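You operate a simulated robot arm through the tools that you are given. There is no shell and no other tool.

The job below is to be done with a simulated robot arm. You get a single attempt, and the scene is never put back.

JOB
Fill the clear pot about to its line from the red pump.
Fine: move the cream mat aside, stand the pot on the ring, spill none; pot and mat go back; let the pump rise again. Set down upright: clear pot.

Only the result counts: the job must be done as asked and must still hold three seconds after the hand-in. Knocking over, shifting, dropping, spilling or breaking anything else fails it.

ROBOT AND FRAMES
A 7-joint arm with a two-finger parallel gripper, fixed in place. Base frame: the origin is on the floor under the middle of its stand, x ahead of it, y to its left, z up; the work surface is at about z = 0.85. Lengths are in m, angles in rad, forces in N, time in s.
It reaches about 1.247 m from its shoulder. Its first joint turns from -2.304 to 2.304 rad. Payload 3.91 kg.
Tool frame: the origin (TCP) lies between the finger pads and is the grasp point; the fingertips stand 0.03 m ahead of it; z points along the fingers, y is the line along which they close. The gripper opens to 0.11 m. The fingers are 0.02 m wide and 0.01 m thick; the gripper's body (0.048 by 0.112 m) begins 0.055 m behind the TCP.
Orientation is that of the tool frame in the base frame, as a unit quaternion [w, x, y, z]. With the fingers straight down and closing along the base's y, the tool's x points along the base's -x, its y along +y and its z along -z.

CONTROLS
- The arm moves only by the tool move_arm. Its argument "steps" is a list of rows, each a list of 2 entries, a list of its own where there are three numbers: the shift along the base's x, y, z in units of 40 mm (1.0 is 40 mm), then the turn, a rotation vector about the base's x, y, z in units of 5 degrees (1.0 is 5 degrees). In form: [[[tx, ty, tz], [rx, ry, rz]], ...]. A call has 1 to 20 rows; each row shifts and turns the commanded pose from where the row before left it. "grip" is the gripper command, from -1 (fully open) to 1 (shut), values between in proportion, set as the call begins (left out, the last holds). A call with a number of a shift or a turn outside -1 to 1 is refused whole. Rows are played at 5 a second. More than 0.05 m and 0.15 rad between two rows, or a gripper value outside its range, and nothing of the call is played. Where a pose cannot be reached the arm comes as near as it can. A force on the tool above 40 N (or 10 N above the force at the start of the call, whichever is more), or a blocked arm, ends the call early, and 0.2 s more pass. Each finger travels about 0.108 m/s and halts on what it meets, pressing with about 24 N; the grip force reading is that of the motor and also rises with nothing between the fingers. The clock runs only during rows and for 0.2 s after the last one: add rows that do not move to give the fingers time. It gives the time, the measured TCP pose, the force on the tool (base axes), the opening and the grip force at its end, in the units of the frame above (readings bear some noise), with the torque about the TCP (base axes, N m) and any sound that the robot's microphone picked up, and new pictures: "show" is both (left out), scene, wrist or none.
- Cameras (640 x 400 px; columns grow to the right, rows downward): "scene" is fixed at [0.2228, 0.4998, 1.5828]; the picture's right is [-0.46, -0.89, 0.00], its down [-0.50, 0.26, -0.83] and it looks along [0.73, -0.38, -0.56] (base axes); focal length 360 px, centre (320, 200). "wrist" rides on the gripper at [0.072, 0.017, -0.103] in the tool frame; the picture's right is [-0.23, 0.97, 0.00], its down [-0.76, -0.18, -0.62] and it looks along [-0.61, -0.14, 0.78] (tool axes); focal length 222 px, centre (320, 200).
- probe_pixels(camera, pixels): there is no depth. For up to 12 entries [column, row, z] of the newest picture of that camera ("zoom" is the newest enlarged one), the place [x, y] in the base frame at which the ray of that pixel passes the height z, good to about 0.003 m. It takes no simulated time.
- zoom(camera, box): a new picture of the part [left, top, right, bottom] of that camera's present view, enlarged. It takes no simulated time.
- job_done(): hands the job in; it is judged then, once.

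Open the gripper and draw the arm clear of the work before you hand the job in, unless the task says otherwise.

The tools are called after ">>>" as a command line: name --argument value ..., lists and objects as JSON in quotes. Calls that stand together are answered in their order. move_arm: Moves the arm, as the interface text tells. Its arguments: {"type":"object","properties":{"steps":{"type":"array","items":{"type":"array"}},"grip":{"type":"number"},"show":{"type":"string","enum":["both","scene","wrist","none"]}},"required":["steps"]} The other tools are called the same way: probe_pixels (camera, pixels) gives the place at which the rays of pixels pass given heights; zoom (camera, box) takes an enlarged picture of a part of a camera's view; job_done () hands the job in.

At the start:

```text
t: 0.0
tool_pos: [0.6498, 0.1034, 1.3625]
tool_rot: [0.0, -0.001, 1.0, 0.0]
ft_force: [-0.2, 0.8, -0.3]
torque: [-0.02, 0.0, -0.01]
gripper_width: 0.1099
finger_force: 0.0
```

scene: 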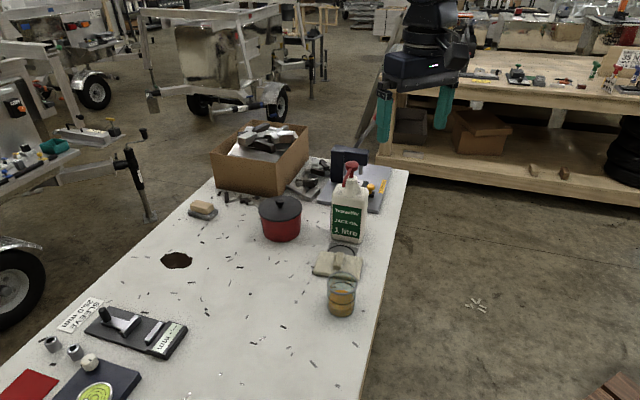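
wrist: 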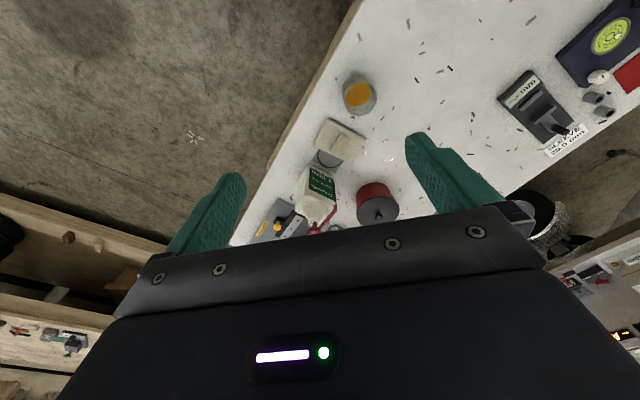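

The scene picture shows the pump bottle near (348,215), the mat near (338,264), and the clear pot near (341,297). I'll zoom in on these to see the details.

>>> zoom --camera "scene" --box '[280, 140, 420, 330]'

>>> zoom --camera "wrist" --box '[230, 50, 430, 250]'

```text
2.11 times, centred on (350, 235) of scene
```

zoom: 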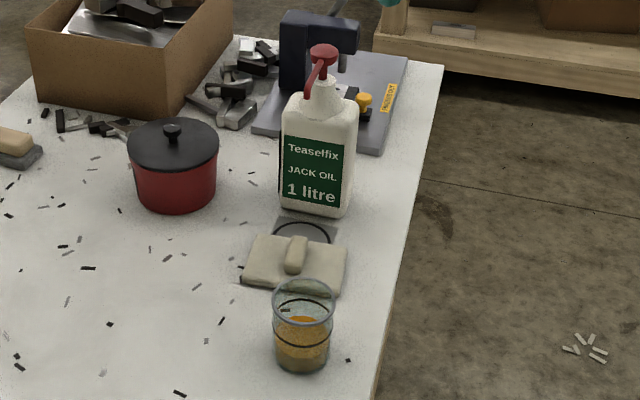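

```text
2.00 times, centred on (330, 150) of wrist
```

zoom: 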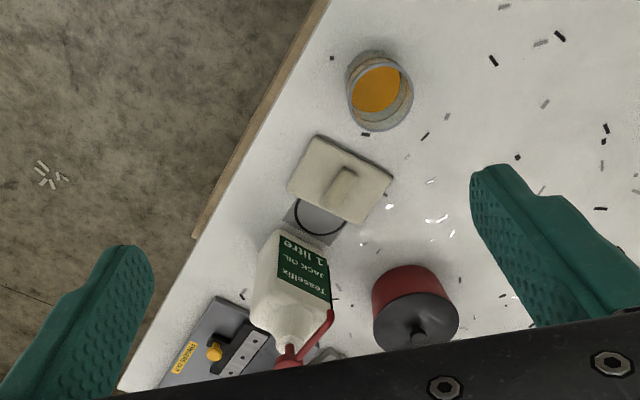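

The pot already holds some amber liquid, and a dark ring on its wall may be the fill line. I'll zoom in closer on the pot, the pump and the mat.

>>> zoom --camera "scene" --box '[310, 265, 374, 325]'

>>> zoom --camera "scene" --box '[310, 150, 400, 210]'

>>> zoom --camera "scene" --box '[300, 225, 380, 285]'

>>> probe_pixels --camera "scene" --pixels '[[341, 312, 0.85], [341, 283, 0.94], [338, 268, 0.86], [344, 248, 0.852], [348, 238, 0.85], [350, 166, 1.07], [348, 180, 1.05], [280, 225, 0.85], [335, 260, 0.88]]'

```text
6.67 times, centred on (342, 295) of scene
```

zoom: 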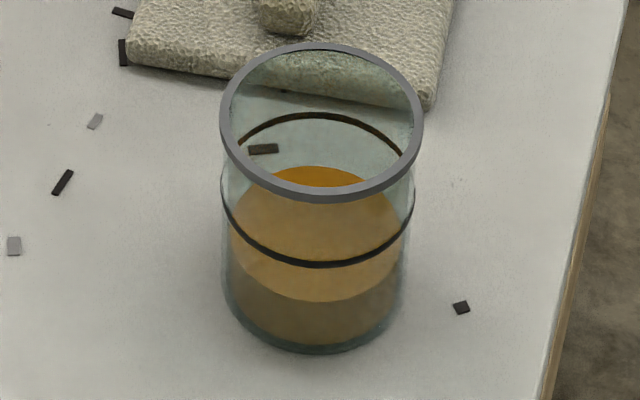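

```text
6.67 times, centred on (355, 180) of scene
```

zoom: 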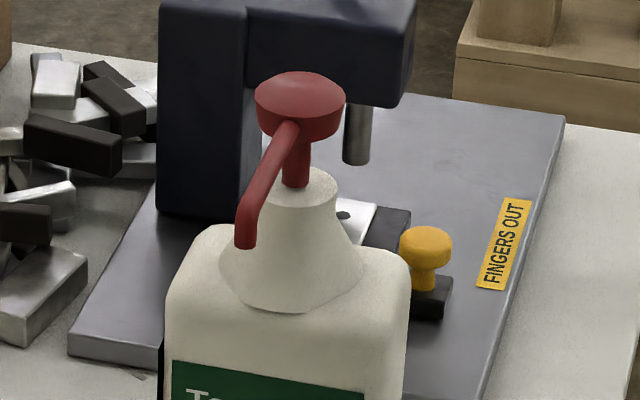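

```text
6.67 times, centred on (340, 255) of scene
```

zoom: 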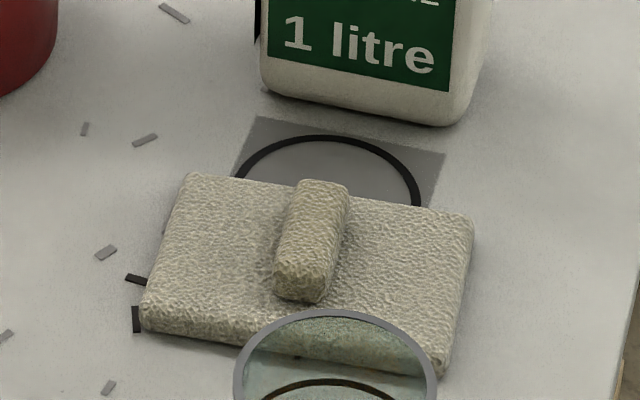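

```text
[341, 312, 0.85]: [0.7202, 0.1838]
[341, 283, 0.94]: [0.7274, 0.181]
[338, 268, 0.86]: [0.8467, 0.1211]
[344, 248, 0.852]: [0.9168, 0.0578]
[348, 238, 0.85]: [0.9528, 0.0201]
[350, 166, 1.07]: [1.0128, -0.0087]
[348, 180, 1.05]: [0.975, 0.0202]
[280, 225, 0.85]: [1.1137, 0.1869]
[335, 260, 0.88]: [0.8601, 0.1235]
```

The nozzle tip is near scene (344,187) and near wrist (335,206). I'll probe both at several heights to work out the pump geometry, the pot's rim and line, and the mat.

>>> probe_pixels --camera "scene" --pixels '[[344, 187, 1.0], [344, 187, 1.05], [344, 187, 1.1], [352, 163, 1.05], [352, 163, 1.1], [352, 163, 1.15], [330.2, 242.2, 0.85], [358.7, 248.2, 0.85], [331.7, 238.2, 0.85], [358.7, 243.7, 0.85], [341.5, 245.7, 0.85], [328, 252, 0.85]]'

>>> probe_pixels --camera "wrist" --pixels '[[335.5, 206.5, 1.0], [335.5, 206.5, 1.05], [335.5, 206.5, 1.1], [313, 228, 1.05], [313, 228, 1.1], [313, 228, 1.15], [359, 95, 0.85], [359, 95, 0.94], [335, 120, 0.86], [313, 147, 0.86], [367, 142, 0.86], [365, 155, 0.86]]'

```text
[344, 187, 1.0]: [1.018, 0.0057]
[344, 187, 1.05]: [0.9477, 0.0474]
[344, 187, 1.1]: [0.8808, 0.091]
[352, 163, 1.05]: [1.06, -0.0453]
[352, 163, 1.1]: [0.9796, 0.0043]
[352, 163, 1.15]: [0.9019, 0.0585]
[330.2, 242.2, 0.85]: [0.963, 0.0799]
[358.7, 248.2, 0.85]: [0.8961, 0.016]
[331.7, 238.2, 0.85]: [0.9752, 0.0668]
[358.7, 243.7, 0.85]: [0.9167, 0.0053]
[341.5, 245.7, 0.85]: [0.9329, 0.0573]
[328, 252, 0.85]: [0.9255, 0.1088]
```

```text
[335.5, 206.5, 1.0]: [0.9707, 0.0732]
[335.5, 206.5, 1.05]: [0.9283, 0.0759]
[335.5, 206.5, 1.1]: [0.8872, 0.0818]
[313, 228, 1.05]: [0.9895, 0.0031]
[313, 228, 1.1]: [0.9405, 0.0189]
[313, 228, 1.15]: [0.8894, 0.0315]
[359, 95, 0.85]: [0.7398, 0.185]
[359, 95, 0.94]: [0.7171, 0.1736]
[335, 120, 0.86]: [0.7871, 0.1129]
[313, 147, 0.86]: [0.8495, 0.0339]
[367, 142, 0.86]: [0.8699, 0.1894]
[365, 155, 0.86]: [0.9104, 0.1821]
```

From triangulation the nozzle tip sits near (0.906, 0.076, 1.08), roughly above the ring, and the pot is near (0.728, 0.18). I'll move the hand forward and slightly down, still well above everything, to get a closer wrist view.

>>> move_arm --steps '[[[1, 0, -1], [0, 0, 0]], [[0.5, 0, -0.5], [0, 0, 0]], [[0, 0, 0], [0, 0, 0]], [[0, 0, 0], [0, 0, 0]]]' --show "both"

```text
refused: row 1 steps farther than a row can; nothing moved
```

That row was longer than the 0.05 m limit, so nothing moved. I'll repeat it with smaller shifts.

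>>> move_arm --steps '[[[0.6, 0, -0.5], [0, 0, 0]], [[0.6, 0, -0.5], [0, 0, 0]], [[0.6, 0, -0.5], [0, 0, 0]], [[0, 0, 0], [0, 0, 0]], [[0, 0, 0], [0, 0, 0]]]' --show "both"

```text
t: 1.2
tool_pos: [0.7224, 0.1022, 1.3026]
tool_rot: [0.0, 0.001, 1.0, 0.001]
ft_force: [0.4, 0.2, -0.1]
torque: [0.01, -0.01, -0.04]
gripper_width: 0.1099
finger_force: 0.1
```

scene: 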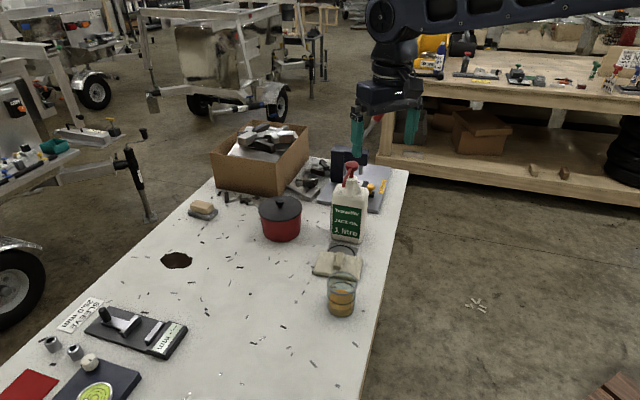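
wrist: 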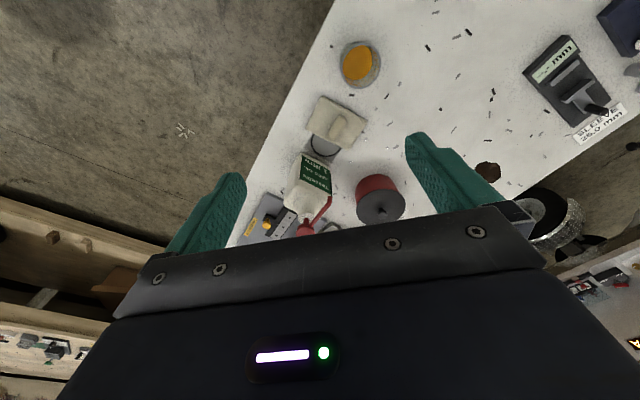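

The area is still distant in the wrist picture, so I'll move further forward at the same height, which puts the camera nearly above the mat and nozzle.

>>> move_arm --steps '[[[0.9, 0, 0], [0, 0, 0]], [[0.9, 0, 0], [0, 0, 0]], [[0.9, 0, 0], [0, 0, 0]], [[0, 0, 0], [0, 0, 0]], [[0, 0, 0], [0, 0, 0]]]' --show "both"

>>> zoom --camera "wrist" --box '[230, 20, 430, 220]'

```text
t: 2.4
tool_pos: [0.8302, 0.1021, 1.3026]
tool_rot: [0.0, 0.0, 1.0, 0.0]
ft_force: [-0.1, -0.2, 0.9]
torque: [-0.02, 0.01, 0.0]
gripper_width: 0.1099
finger_force: 0.1
```

scene: 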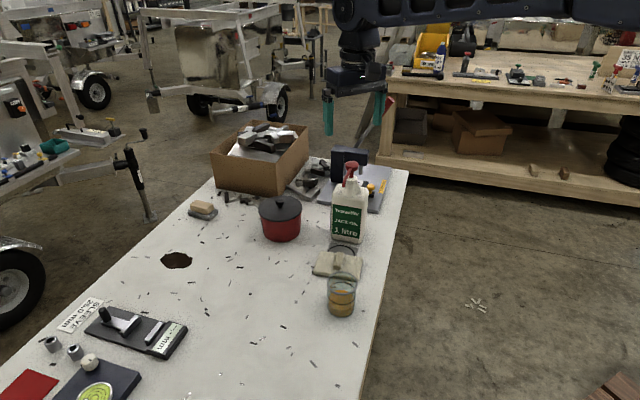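
wrist: 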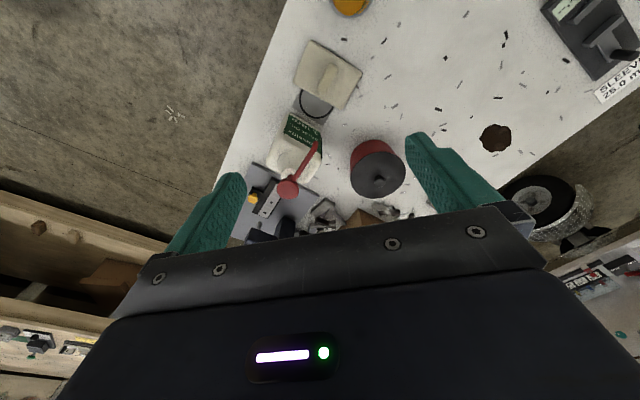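

```text
2.00 times, centred on (330, 120) of wrist
```

zoom: 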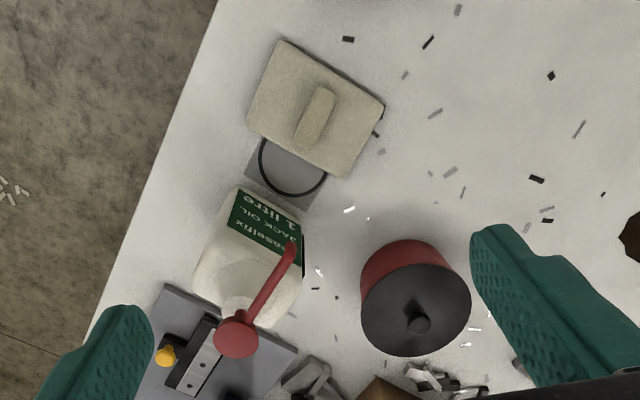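

This view clearly shows the pump head at wrist (288,186), the nozzle, the ring and the mat with its bar. I'll zoom in further to measure the mat and pump.

>>> zoom --camera "wrist" --box '[270, 110, 340, 210]'

>>> probe_pixels --camera "wrist" --pixels '[[288.5, 186.5, 1.1], [288.5, 186.5, 1.12], [288.5, 186.5, 1.14], [316, 142, 1.06], [316, 142, 1.08], [316, 142, 1.1]]'

>>> probe_pixels --camera "scene" --pixels '[[352, 163.2, 1.1], [352, 163.2, 1.12], [352, 163.2, 1.14], [344, 187, 1.06], [344, 187, 1.08], [344, 187, 1.1]]'

>>> zoom --camera "wrist" --box '[280, 30, 380, 130]'

```text
4.00 times, centred on (305, 160) of wrist
```

zoom: 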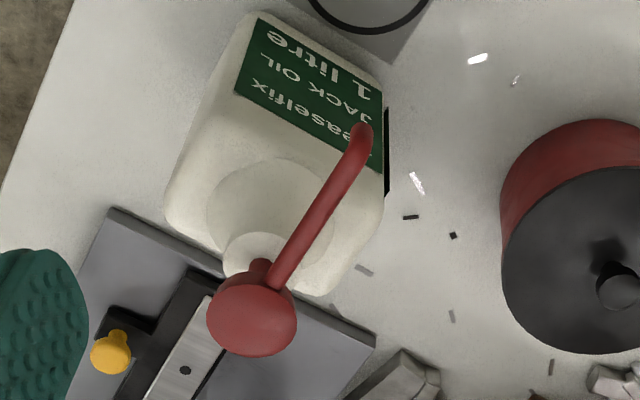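

```text
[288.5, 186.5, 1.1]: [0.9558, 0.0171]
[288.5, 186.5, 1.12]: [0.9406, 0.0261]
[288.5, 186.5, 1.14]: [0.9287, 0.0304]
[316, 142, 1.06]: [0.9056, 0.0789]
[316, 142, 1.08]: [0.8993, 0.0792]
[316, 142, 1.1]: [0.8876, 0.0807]
```

```text
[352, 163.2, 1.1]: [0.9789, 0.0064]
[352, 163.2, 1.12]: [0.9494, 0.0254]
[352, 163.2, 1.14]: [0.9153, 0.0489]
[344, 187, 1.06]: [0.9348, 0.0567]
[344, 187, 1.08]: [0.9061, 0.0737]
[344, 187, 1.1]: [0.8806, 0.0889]
```

```text
4.00 times, centred on (330, 80) of wrist
```

zoom: 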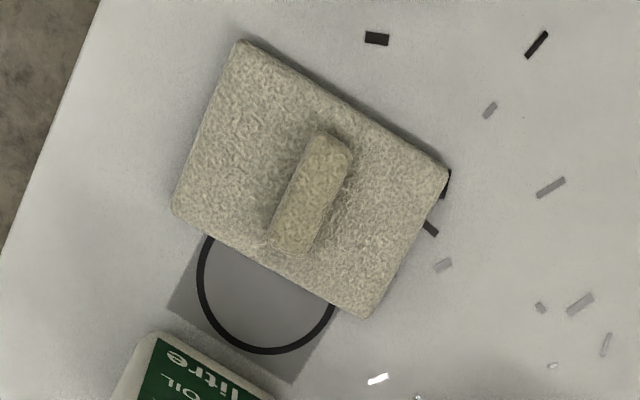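

I'll probe the ring centre (about zoom (266,284)), the plate corners, and the mat's corners and bar in this newest zoom.

>>> probe_pixels --camera "zoom" --pixels '[[266, 284, 0.851], [168, 310, 0.851], [292, 383, 0.851], [270, 352, 0.851], [197, 290, 0.851], [335, 310, 0.851], [242, 42, 0.86], [449, 174, 0.86], [365, 318, 0.86], [173, 208, 0.86]]'

>>> probe_pixels --camera "zoom" --pixels '[[322, 130, 0.88], [354, 155, 0.88], [310, 258, 0.88], [268, 238, 0.88], [312, 195, 0.88], [312, 195, 0.86], [311, 180, 0.86]]'

```text
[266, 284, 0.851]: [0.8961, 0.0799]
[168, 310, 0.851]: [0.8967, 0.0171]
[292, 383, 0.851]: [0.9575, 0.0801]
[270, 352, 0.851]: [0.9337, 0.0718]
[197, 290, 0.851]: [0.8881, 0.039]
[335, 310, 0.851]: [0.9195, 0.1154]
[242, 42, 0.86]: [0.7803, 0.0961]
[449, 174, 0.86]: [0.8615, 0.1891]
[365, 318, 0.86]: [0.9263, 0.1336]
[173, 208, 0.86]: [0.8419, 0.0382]
```

```text
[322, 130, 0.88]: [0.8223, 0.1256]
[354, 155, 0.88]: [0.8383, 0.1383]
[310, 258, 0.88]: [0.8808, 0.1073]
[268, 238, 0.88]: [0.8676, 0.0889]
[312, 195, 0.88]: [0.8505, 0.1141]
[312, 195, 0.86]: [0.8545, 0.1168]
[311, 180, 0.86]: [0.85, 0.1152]
```

The ring centre is at about (0.896, 0.080), and the mat centre is (0.8525, 0.1145) with a yaw of about 48.5°. I'll zoom the scene camera on the mat to get the bar's height.

>>> zoom --camera "scene" --box '[310, 240, 368, 285]'

>>> zoom --camera "wrist" --box '[310, 40, 350, 100]'

```text
8.89 times, centred on (339, 262) of scene
```

zoom: 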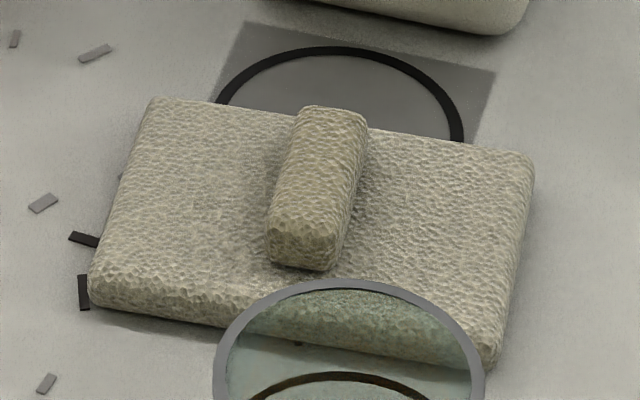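

```text
6.67 times, centred on (330, 70) of wrist
```

zoom: 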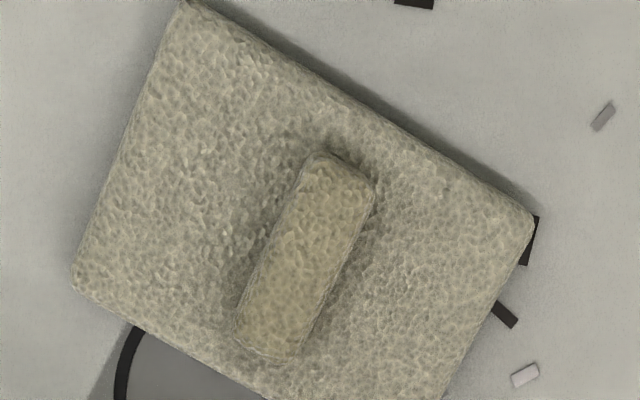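

The mat's bar stands about 12 mm above a mat about 11 mm thick, and its centre is near (0.852, 0.114). I'll yaw the hand about −41.5° so the fingers close across the bar, tilt it 10° so the wrist leans away from the nozzle, and stay high above the mat.

>>> move_arm --steps '[[[0.046, 0.048, 0], [0, 0, -1]], [[0.046, 0.048, 0], [0, 0, -1]], [[0.046, 0.048, 0], [0, 0, -1]], [[0.046, 0.048, 0], [0, 0, -1]], [[0.046, 0.048, 0], [0, 0, -1]], [[0.046, 0.048, 0], [0, 0, -1]], [[0.046, 0.048, 0], [0, 0, -1]], [[0.046, 0.048, 0], [0, 0, -1]], [[0.046, 0.048, 0], [0, 0, -0.3]], [[0, 0, 0], [-0.66, -0.75, 0]], [[0, 0, 0], [-0.66, -0.75, 0]], [[0, 0, 0], [0, 0, 0]], [[0, 0, 0], [0, 0, 0]]]' --show "both"

>>> zoom --camera "wrist" --box '[240, 0, 420, 220]'

```text
t: 5.2
tool_pos: [0.8457, 0.1202, 1.3024]
tool_rot: [0.081, 0.353, 0.932, -0.031]
ft_force: [-0.1, -0.1, 0.4]
torque: [0.03, 0.0, 0.01]
gripper_width: 0.11
finger_force: 0.1
```

scene: 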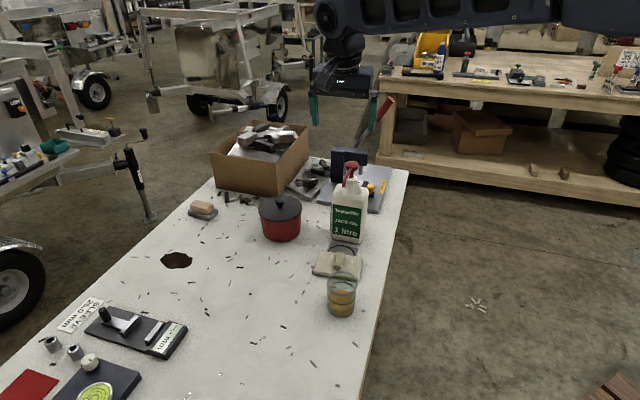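
wrist: 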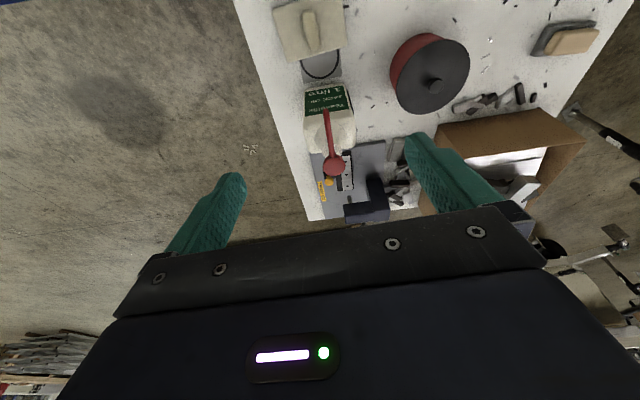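

```text
1.82 times, centred on (330, 110) of wrist
```

zoom: 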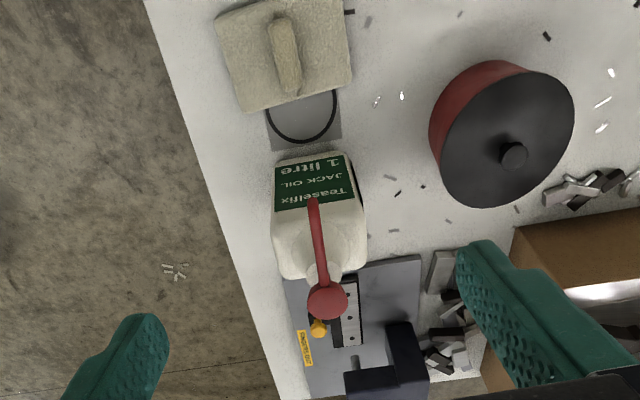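

The wrist now has the mat at its top edge. I'll probe the bar ends and the mat corners from this view to refine its pose, along with the pump head and nozzle.

>>> probe_pixels --camera "zoom" --pixels '[[270, 20, 0.875], [293, 17, 0.875], [300, 92, 0.875], [279, 96, 0.875], [353, 82, 0.858], [241, 113, 0.85], [216, 18, 0.86], [328, 300, 1.12], [328, 300, 1.13], [313, 202, 1.08], [306, 106, 0.851]]'

>>> zoom --camera "wrist" --box '[260, 0, 360, 70]'

```text
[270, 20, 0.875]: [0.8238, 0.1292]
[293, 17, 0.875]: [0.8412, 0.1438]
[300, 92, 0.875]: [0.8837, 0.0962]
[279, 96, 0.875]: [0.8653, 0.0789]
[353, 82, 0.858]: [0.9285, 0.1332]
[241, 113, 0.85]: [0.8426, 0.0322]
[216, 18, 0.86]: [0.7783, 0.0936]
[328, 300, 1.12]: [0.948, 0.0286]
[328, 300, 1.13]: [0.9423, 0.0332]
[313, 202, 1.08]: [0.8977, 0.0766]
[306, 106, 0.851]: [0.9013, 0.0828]
```

```text
5.71 times, centred on (310, 35) of wrist
```

zoom: 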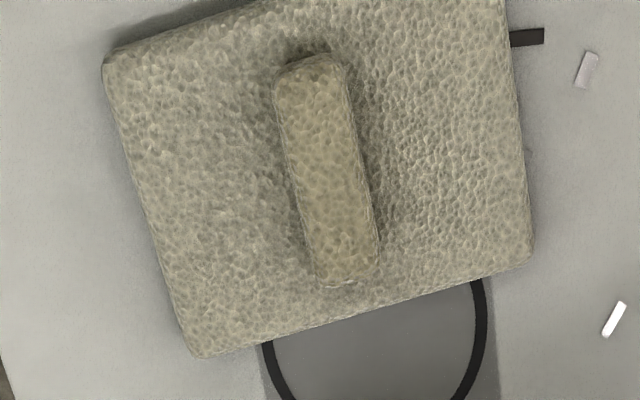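

I'll probe the bar ends and mat corners again in this finer zoom to settle the mat's yaw.

>>> probe_pixels --camera "zoom" --pixels '[[276, 90, 0.875], [348, 75, 0.875], [380, 265, 0.875], [314, 270, 0.875], [310, 62, 0.875], [349, 283, 0.875], [105, 65, 0.86], [197, 357, 0.858], [533, 262, 0.858], [505, 0, 0.86], [372, 322, 0.851]]'

```text
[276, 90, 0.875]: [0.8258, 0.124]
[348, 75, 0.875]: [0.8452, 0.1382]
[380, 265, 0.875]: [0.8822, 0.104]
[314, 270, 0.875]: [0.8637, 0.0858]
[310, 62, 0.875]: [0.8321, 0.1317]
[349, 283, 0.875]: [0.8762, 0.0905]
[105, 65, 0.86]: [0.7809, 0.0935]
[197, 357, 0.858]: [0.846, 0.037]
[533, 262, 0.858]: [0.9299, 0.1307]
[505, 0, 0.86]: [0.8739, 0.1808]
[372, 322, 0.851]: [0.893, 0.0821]
```

The mat's yaw is about 48° and the bar centre about (0.8535, 0.1135), so the hand is aligned. I'll descend to z≈0.96 with open fingers and check there before gripping.

>>> move_arm --steps '[[[0, 0, -0.9], [0, 0, 0]], [[0, 0, -0.9], [0, 0, 0]], [[0, 0, -0.9], [0, 0, 0]], [[0, 0, -0.9], [0, 0, 0]], [[0, 0, -0.9], [0, 0, 0]], [[0, 0, -0.9], [0, 0, 0]], [[0, 0, -0.9], [0, 0, 0]], [[0, 0, -0.9], [0, 0, 0]], [[0, 0, -0.9], [0, 0, 0]], [[0, 0, -0.45], [0, 0, 0]], [[0, 0, 0], [0, 0, 0]]]' --show "both"

>>> zoom --camera "scene" --box '[280, 160, 400, 330]'

```text
t: 7.6
tool_pos: [0.8458, 0.1197, 0.9605]
tool_rot: [0.082, 0.353, 0.932, -0.031]
ft_force: [-0.2, 0.1, 0.8]
torque: [0.01, 0.02, 0.01]
gripper_width: 0.11
finger_force: 0.0
```

scene: 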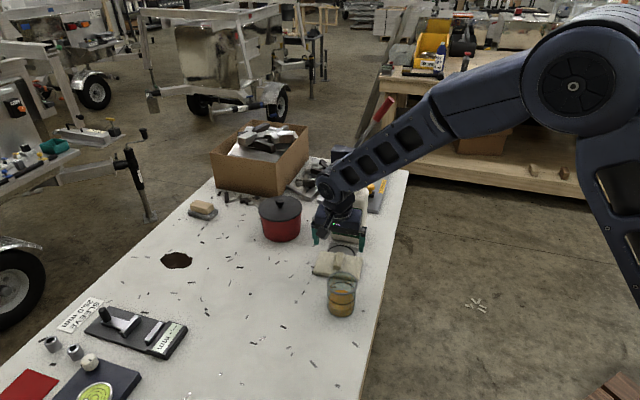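
wrist: 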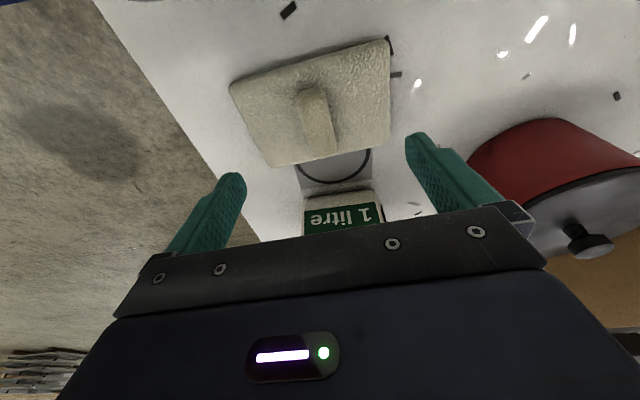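

```text
2.35 times, centred on (340, 245) of scene
```

zoom: 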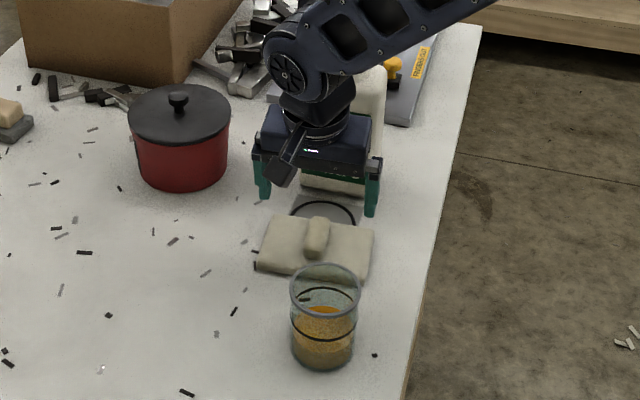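

The hand is clear of the pot and bottle, with no contact force. I'll check the bar's position from this close view before going down.

>>> probe_pixels --camera "wrist" --pixels '[[296, 93, 0.875], [325, 88, 0.875], [336, 150, 0.875], [304, 155, 0.875], [229, 85, 0.86], [389, 40, 0.86], [391, 142, 0.86], [268, 166, 0.86]]'

>>> zoom --camera "wrist" --box '[220, 30, 400, 200]'

```text
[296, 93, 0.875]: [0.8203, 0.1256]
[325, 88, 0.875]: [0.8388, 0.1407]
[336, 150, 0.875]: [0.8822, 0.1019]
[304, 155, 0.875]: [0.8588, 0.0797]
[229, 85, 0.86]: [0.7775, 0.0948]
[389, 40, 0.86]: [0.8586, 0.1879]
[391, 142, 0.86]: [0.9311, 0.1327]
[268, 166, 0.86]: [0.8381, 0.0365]
```

```text
2.35 times, centred on (310, 115) of wrist
```

zoom: 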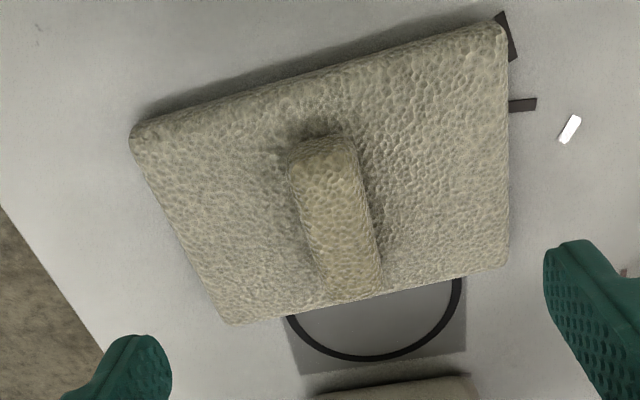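

The mat's centre stays consistent at about (0.851, 0.113). I'll lower to z≈0.897 so the fingertips stay just above the mat's surface, then check the force.

>>> move_arm --steps '[[[0, 0, -0.5], [0, 0, 0]], [[0, 0, -0.5], [0, 0, 0]], [[0, 0, -0.35], [0, 0, 0]], [[0, 0, -0.2], [0, 0, 0]], [[0, 0, 0], [0, 0, 0]]]' --show "both"

>>> zoom --camera "scene" --box '[290, 200, 390, 290]'

```text
t: 8.8
tool_pos: [0.847, 0.12, 0.8995]
tool_rot: [0.082, 0.353, 0.932, -0.03]
ft_force: [0.3, -0.5, 0.7]
torque: [0.02, -0.01, -0.01]
gripper_width: 0.1102
finger_force: 0.1
```

scene: 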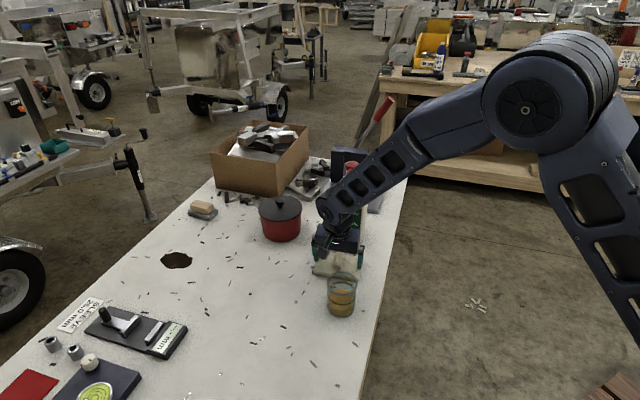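
wrist: 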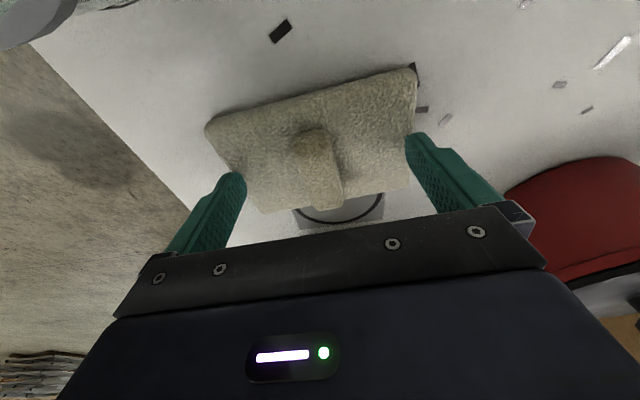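

```text
4.44 times, centred on (340, 245) of scene
```

zoom: 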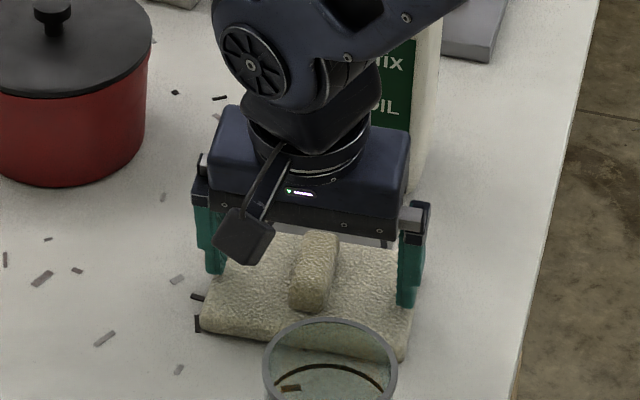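

The fingers straddle the bar symmetrically with no contact. I'll lower about 3 mm more and close on the bar.

>>> move_arm --steps '[[[0, 0, -0.08], [0, 0, 0]], [[0, 0, 0], [0, 0, 0]]]' --show "none"

>>> move_arm --steps '[[[0, 0, 0], [0, 0, 0]], [[0, 0, 0], [0, 0, 0]], [[0, 0, 0], [0, 0, 0]], [[0, 0, 0], [0, 0, 0]], [[0, 0, 0], [0, 0, 0]]]' --grip 1 --show "both"

```text
t: 9.4
tool_pos: [0.8467, 0.1186, 0.8971]
tool_rot: [0.082, 0.353, 0.932, -0.03]
ft_force: [-2.0, 0.2, 15.7]
torque: [-0.22, 0.36, -0.08]
gripper_width: 0.1101
finger_force: 0.0
```

```text
t: 10.6
tool_pos: [0.8481, 0.1204, 0.8965]
tool_rot: [0.083, 0.352, 0.932, -0.029]
ft_force: [11.3, 11.4, 32.6]
torque: [-0.08, 0.14, 0.03]
gripper_width: 0.0328
finger_force: 23.9
```

scene: 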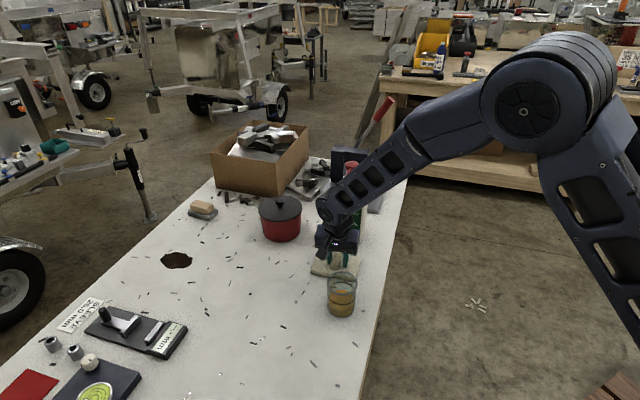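
wrist: 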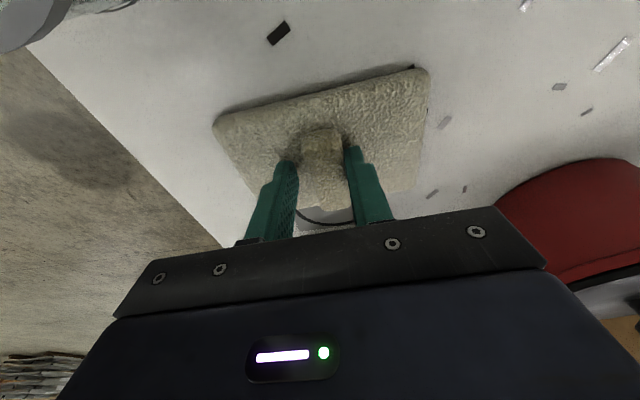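

The grip holds at 0.033 m with the bar between the fingers. The mat shifted a few mm on closing, and I'll correct that when I return it. Now I'll lift 60 mm and check that the mat comes along.

>>> move_arm --steps '[[[0, 0, 0.2], [0, 0, 0]], [[0, 0, 0.4], [0, 0, 0]], [[0, 0, 0.45], [0, 0, 0]], [[0, 0, 0.45], [0, 0, 0]], [[0, 0, 0], [0, 0, 0]]]' --show "both"

>>> zoom --camera "scene" --box '[290, 200, 390, 320]'

```text
t: 11.8
tool_pos: [0.847, 0.1181, 0.9553]
tool_rot: [0.081, 0.353, 0.932, -0.031]
ft_force: [-0.3, 0.0, -0.1]
torque: [0.01, 0.06, 0.01]
gripper_width: 0.023
finger_force: 24.2
```

scene: 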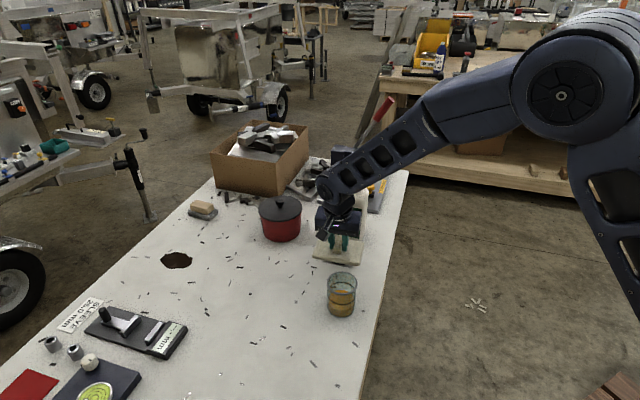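
wrist: 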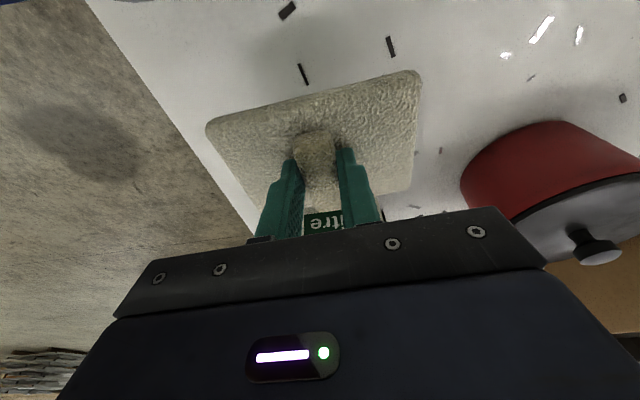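

```text
3.33 times, centred on (340, 260) of scene
```

zoom: 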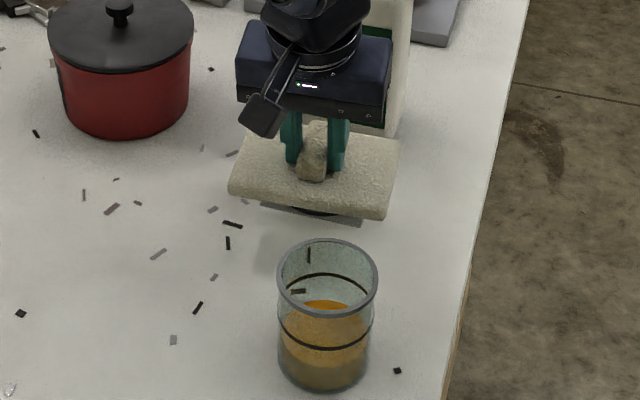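

The mat hangs level in the hand and the ring is exposed. I'll look at the free table area near scene (265,310) to choose a clear set-down spot.

>>> zoom --camera "scene" --box '[190, 240, 330, 350]'

>>> probe_pixels --camera "scene" --pixels '[[266, 314, 0.85], [270, 290, 0.85], [250, 295, 0.85], [280, 240, 0.85], [176, 260, 0.85], [180, 340, 0.85], [405, 172, 0.85], [372, 330, 0.85]]'

```text
3.64 times, centred on (260, 295) of scene
```

zoom: 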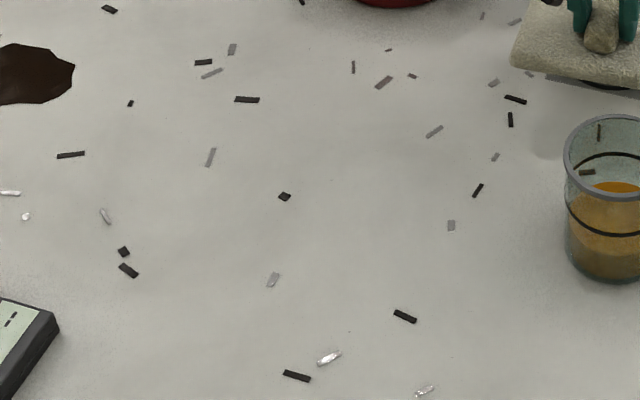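

```text
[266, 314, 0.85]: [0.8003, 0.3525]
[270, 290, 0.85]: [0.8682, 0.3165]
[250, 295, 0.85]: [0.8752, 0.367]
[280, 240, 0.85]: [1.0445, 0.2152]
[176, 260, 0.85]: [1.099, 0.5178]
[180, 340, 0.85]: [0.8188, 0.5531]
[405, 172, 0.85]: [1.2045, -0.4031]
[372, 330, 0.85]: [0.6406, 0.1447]
```

The scraps lie flat and the area near scene (270,309), about (0.815, 0.342), is nearly free of them. I'll carry the mat around the pot at this height: first outward toward +x and +y, then over to that spot.

>>> move_arm --steps '[[[0.233, 0.675, 0.1], [0, 0, 0]], [[0.233, 0.675, 0.1], [0, 0, 0]], [[0.233, 0.675, 0], [0, 0, 0]], [[-0.125, 0.667, 0], [0, 0, 0]], [[-0.125, 0.667, 0], [0, 0, 0]], [[-0.125, 0.667, 0], [0, 0, 0]], [[-0.43, 0.567, 0], [0, 0, 0]], [[-0.43, 0.567, 0], [0, 0, 0]], [[-0.43, 0.567, 0], [0, 0, 0]], [[0, 0, -0.5], [0, 0, 0]], [[0, 0, -0.5], [0, 0, 0]], [[0, 0, 0], [0, 0, 0]]]' --show "both"

```text
t: 14.4
tool_pos: [0.8093, 0.3487, 0.9254]
tool_rot: [0.082, 0.353, 0.932, -0.031]
ft_force: [0.7, -0.1, -0.8]
torque: [-0.04, 0.01, 0.0]
gripper_width: 0.0229
finger_force: 24.4
```

scene: 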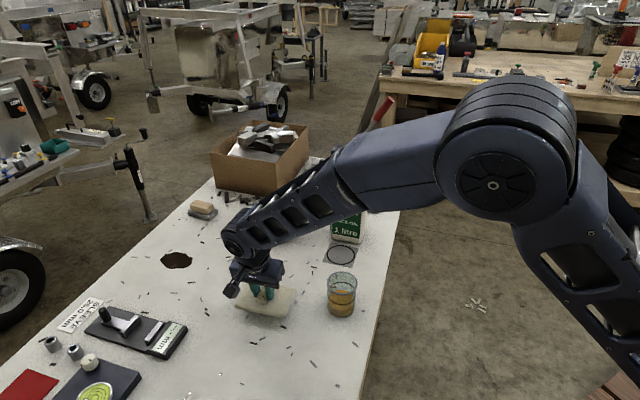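
wrist: 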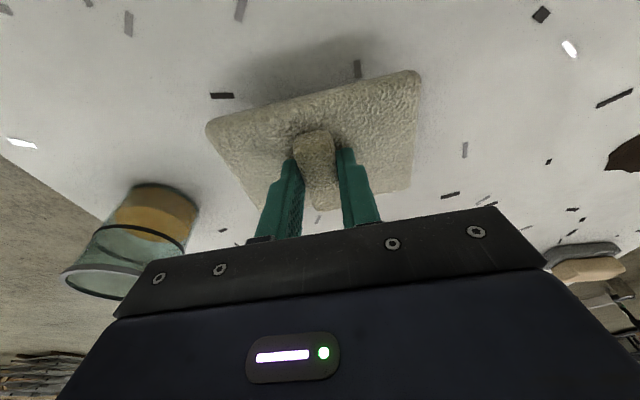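

The mat is over the clear spot. I'll lower slowly until it touches.

>>> move_arm --steps '[[[0, 0, -0.3], [0, 0, 0]], [[0, 0, -0.25], [0, 0, 0]], [[0, 0, -0.1], [0, 0, 0]], [[0, 0, 0], [0, 0, 0]]]' --show "none"

```text
t: 15.4
tool_pos: [0.8078, 0.3492, 0.8986]
tool_rot: [0.082, 0.352, 0.932, -0.031]
ft_force: [0.1, 0.4, -0.4]
torque: [0.02, 0.0, 0.01]
gripper_width: 0.023
finger_force: 23.8
```

The mat hasn't touched yet at z≈0.898, so I'll lower in 1–2 mm steps.

>>> move_arm --steps '[[[0, 0, -0.04], [0, 0, 0]], [[0, 0, -0.04], [0, 0, 0]], [[0, 0, 0], [0, 0, 0]]]' --show "none"

```text
t: 16.2
tool_pos: [0.8079, 0.3491, 0.8963]
tool_rot: [0.082, 0.353, 0.932, -0.03]
ft_force: [-1.5, -1.6, 31.4]
torque: [-0.06, 0.1, 0.01]
gripper_width: 0.0227
finger_force: 23.7
```

Contact is made (31 N downward push). I'll ease up about 1.5 mm, open the fingers partly, then lift clear.

>>> move_arm --steps '[[[0, 0, 0.04], [0, 0, 0]], [[0, 0, 0], [0, 0, 0]]]' --show "none"

>>> move_arm --steps '[[[0, 0, 0], [0, 0, 0]], [[0, 0, 0], [0, 0, 0]], [[0, 0, 0], [0, 0, 0]]]' --grip 0.0 --show "both"

```text
t: 16.8
tool_pos: [0.807, 0.3484, 0.8971]
tool_rot: [0.082, 0.353, 0.932, -0.03]
ft_force: [7.3, 2.8, 24.8]
torque: [-0.01, -0.31, 0.06]
gripper_width: 0.0228
finger_force: 24.2
```

```text
t: 17.6
tool_pos: [0.8069, 0.3493, 0.8969]
tool_rot: [0.082, 0.352, 0.932, -0.031]
ft_force: [-0.3, 5.9, 25.2]
torque: [0.21, 0.17, 0.06]
gripper_width: 0.0481
finger_force: 0.0
```

scene: 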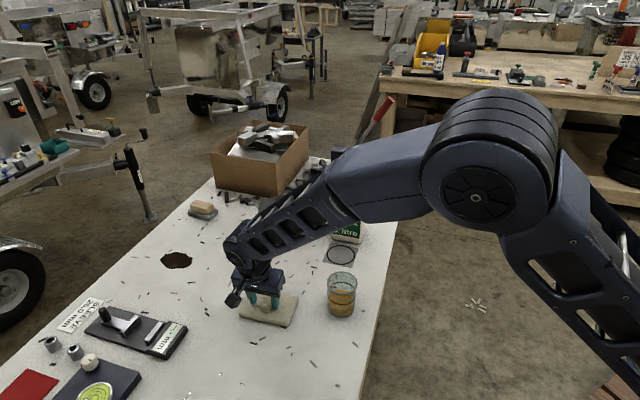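
wrist: 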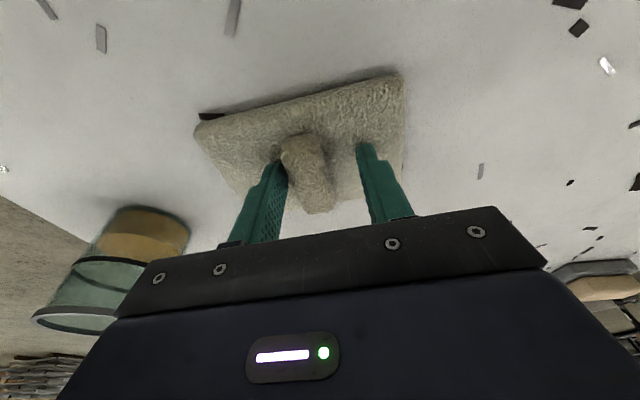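

The fingers have released the bar, and the remaining force is just the tips pressing on the mat. I'll rise straight up.

>>> move_arm --steps '[[[0, 0, 0.1], [0, 0, 0]], [[0, 0, 0.5], [0, 0, 0]], [[0, 0, 0.9], [0, 0, 0]], [[0, 0, 0.9], [0, 0, 0]], [[0, 0, 0], [0, 0, 0]]]' --grip -0.2 --show "both"

```text
t: 18.8
tool_pos: [0.8076, 0.3478, 0.9924]
tool_rot: [0.082, 0.353, 0.931, -0.031]
ft_force: [-0.2, 0.1, 0.0]
torque: [-0.01, 0.02, 0.01]
gripper_width: 0.0659
finger_force: 0.1
```

scene: 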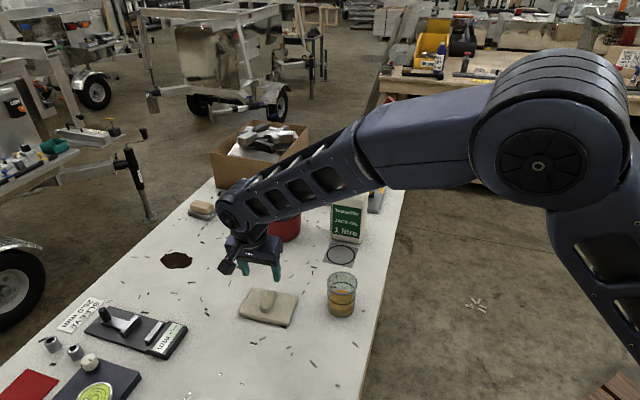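
wrist: 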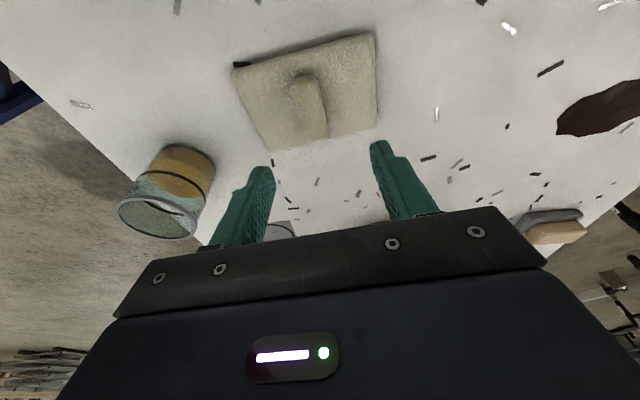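

The mat now stands aside around (0.81, 0.34) and the ring is uncovered. I'll raise and move back so the wrist camera gets a good view of the pot for localising it.

>>> move_arm --steps '[[[0, 0, 1], [0, 0, 0]], [[0, 0, 1], [0, 0, 0]], [[-0.3, 0, 0.9], [0, 0, 0]], [[-0.7, -0.6, 0.5], [0, 0, 0]], [[-0.75, -0.7, 0.3], [0, 0, 0]], [[-0.75, -0.7, 0.3], [0, 0, 0]], [[-0.7, -0.5, 0], [0, 0, 0]], [[0, 0, 0], [0, 0, 0]], [[0, 0, 0], [0, 0, 0]]]' --grip -1 --show "both"

>>> zoom --camera "wrist" --box '[230, 50, 410, 200]'

```text
t: 20.8
tool_pos: [0.6808, 0.2483, 1.1524]
tool_rot: [0.082, 0.353, 0.932, -0.031]
ft_force: [0.3, 0.4, 0.1]
torque: [-0.01, 0.0, 0.01]
gripper_width: 0.11
finger_force: 0.1
```

scene: 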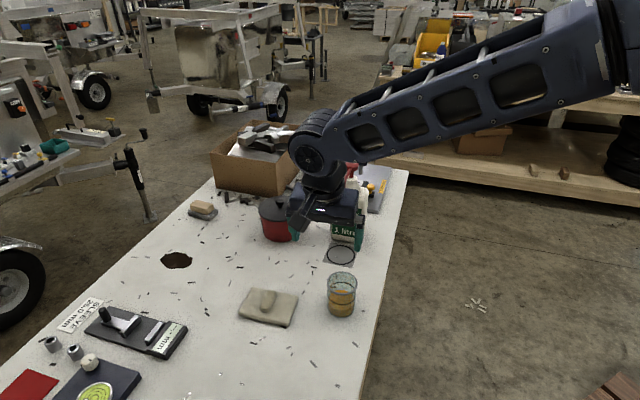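
wrist: 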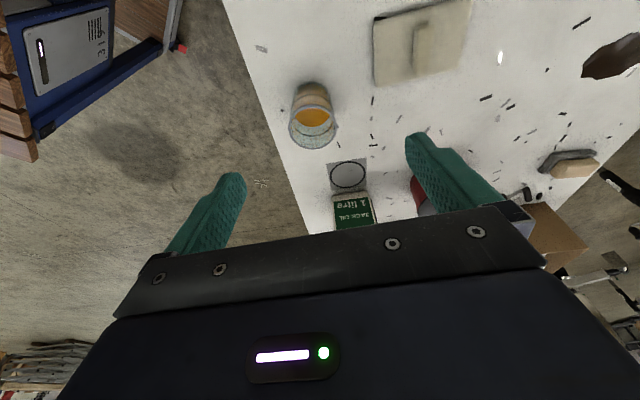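

```text
2.67 times, centred on (320, 125) of wrist
```

zoom: 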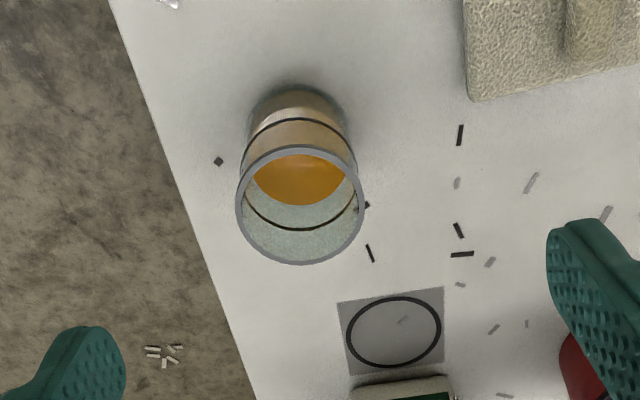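

The rim ellipse is centred near zoom (300,205), and the ring near (394,331). I'll probe the rim at candidate heights and the ring edges.

>>> probe_pixels --camera "zoom" --pixels '[[300.5, 205, 0.93], [300.5, 205, 0.94], [235, 205, 0.938], [366, 205, 0.938], [300, 144, 0.938], [300, 266, 0.938], [394, 331, 0.851], [346, 331, 0.851], [442, 331, 0.851], [394, 296, 0.851], [394, 367, 0.851], [298, 86, 0.85]]'

>>> probe_pixels --camera "scene" --pixels '[[342.3, 283.3, 0.93], [342.3, 283.3, 0.94], [341.3, 317.5, 0.85], [341.3, 308.5, 0.85], [342, 271.8, 0.938], [341.3, 295, 0.938]]'

>>> zoom --camera "scene" --box '[310, 240, 374, 325]'

```text
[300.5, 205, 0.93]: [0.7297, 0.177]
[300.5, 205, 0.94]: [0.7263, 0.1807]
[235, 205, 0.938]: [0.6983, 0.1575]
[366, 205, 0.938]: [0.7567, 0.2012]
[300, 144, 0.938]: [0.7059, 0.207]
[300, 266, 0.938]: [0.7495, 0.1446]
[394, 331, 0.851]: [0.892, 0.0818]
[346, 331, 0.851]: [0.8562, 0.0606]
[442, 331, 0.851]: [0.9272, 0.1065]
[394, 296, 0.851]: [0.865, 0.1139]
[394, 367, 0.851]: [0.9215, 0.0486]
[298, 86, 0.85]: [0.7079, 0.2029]
```

```text
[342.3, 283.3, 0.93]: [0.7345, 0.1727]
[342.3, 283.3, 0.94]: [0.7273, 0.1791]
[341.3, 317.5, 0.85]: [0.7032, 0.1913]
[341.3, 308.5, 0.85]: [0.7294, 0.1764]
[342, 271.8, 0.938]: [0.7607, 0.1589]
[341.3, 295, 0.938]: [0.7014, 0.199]
```

```text
4.71 times, centred on (342, 282) of scene
```

zoom: 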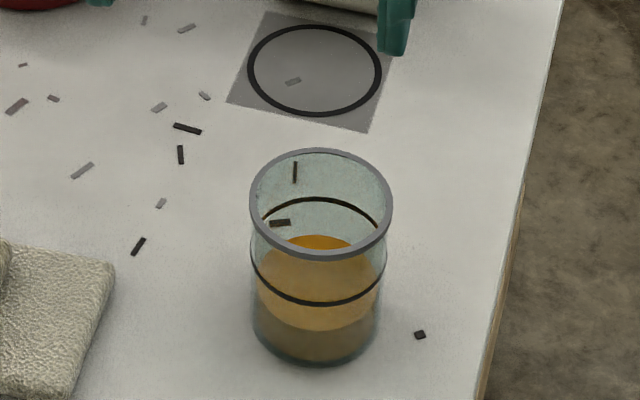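

The pot's centre is about (0.7275, 0.1795) with the rim near z=0.94. I'll cross-check the ring centre from the scene camera before planning the grasp.

>>> probe_pixels --camera "scene" --pixels '[[340.8, 254.4, 0.851], [326.4, 254.4, 0.851], [355.1, 254.4, 0.851], [340.8, 244.6, 0.851], [340.8, 264.1, 0.851]]'

>>> zoom --camera "wrist" --box '[280, 60, 350, 160]'

```text
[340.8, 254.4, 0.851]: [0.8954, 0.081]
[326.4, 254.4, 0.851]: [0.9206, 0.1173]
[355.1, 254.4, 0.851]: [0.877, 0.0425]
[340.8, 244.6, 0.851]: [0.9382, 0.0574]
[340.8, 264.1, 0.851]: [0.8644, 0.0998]
```

```text
4.00 times, centred on (315, 110) of wrist
```

zoom: 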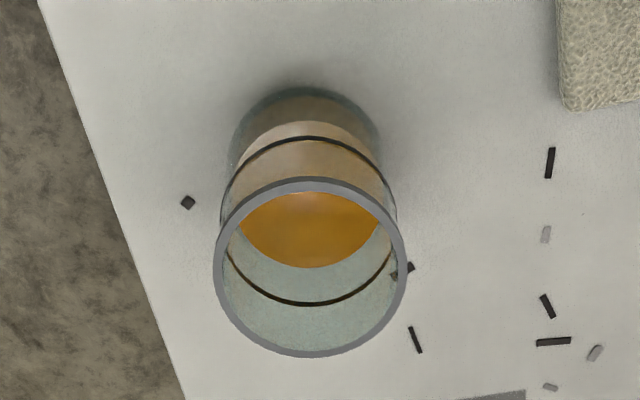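

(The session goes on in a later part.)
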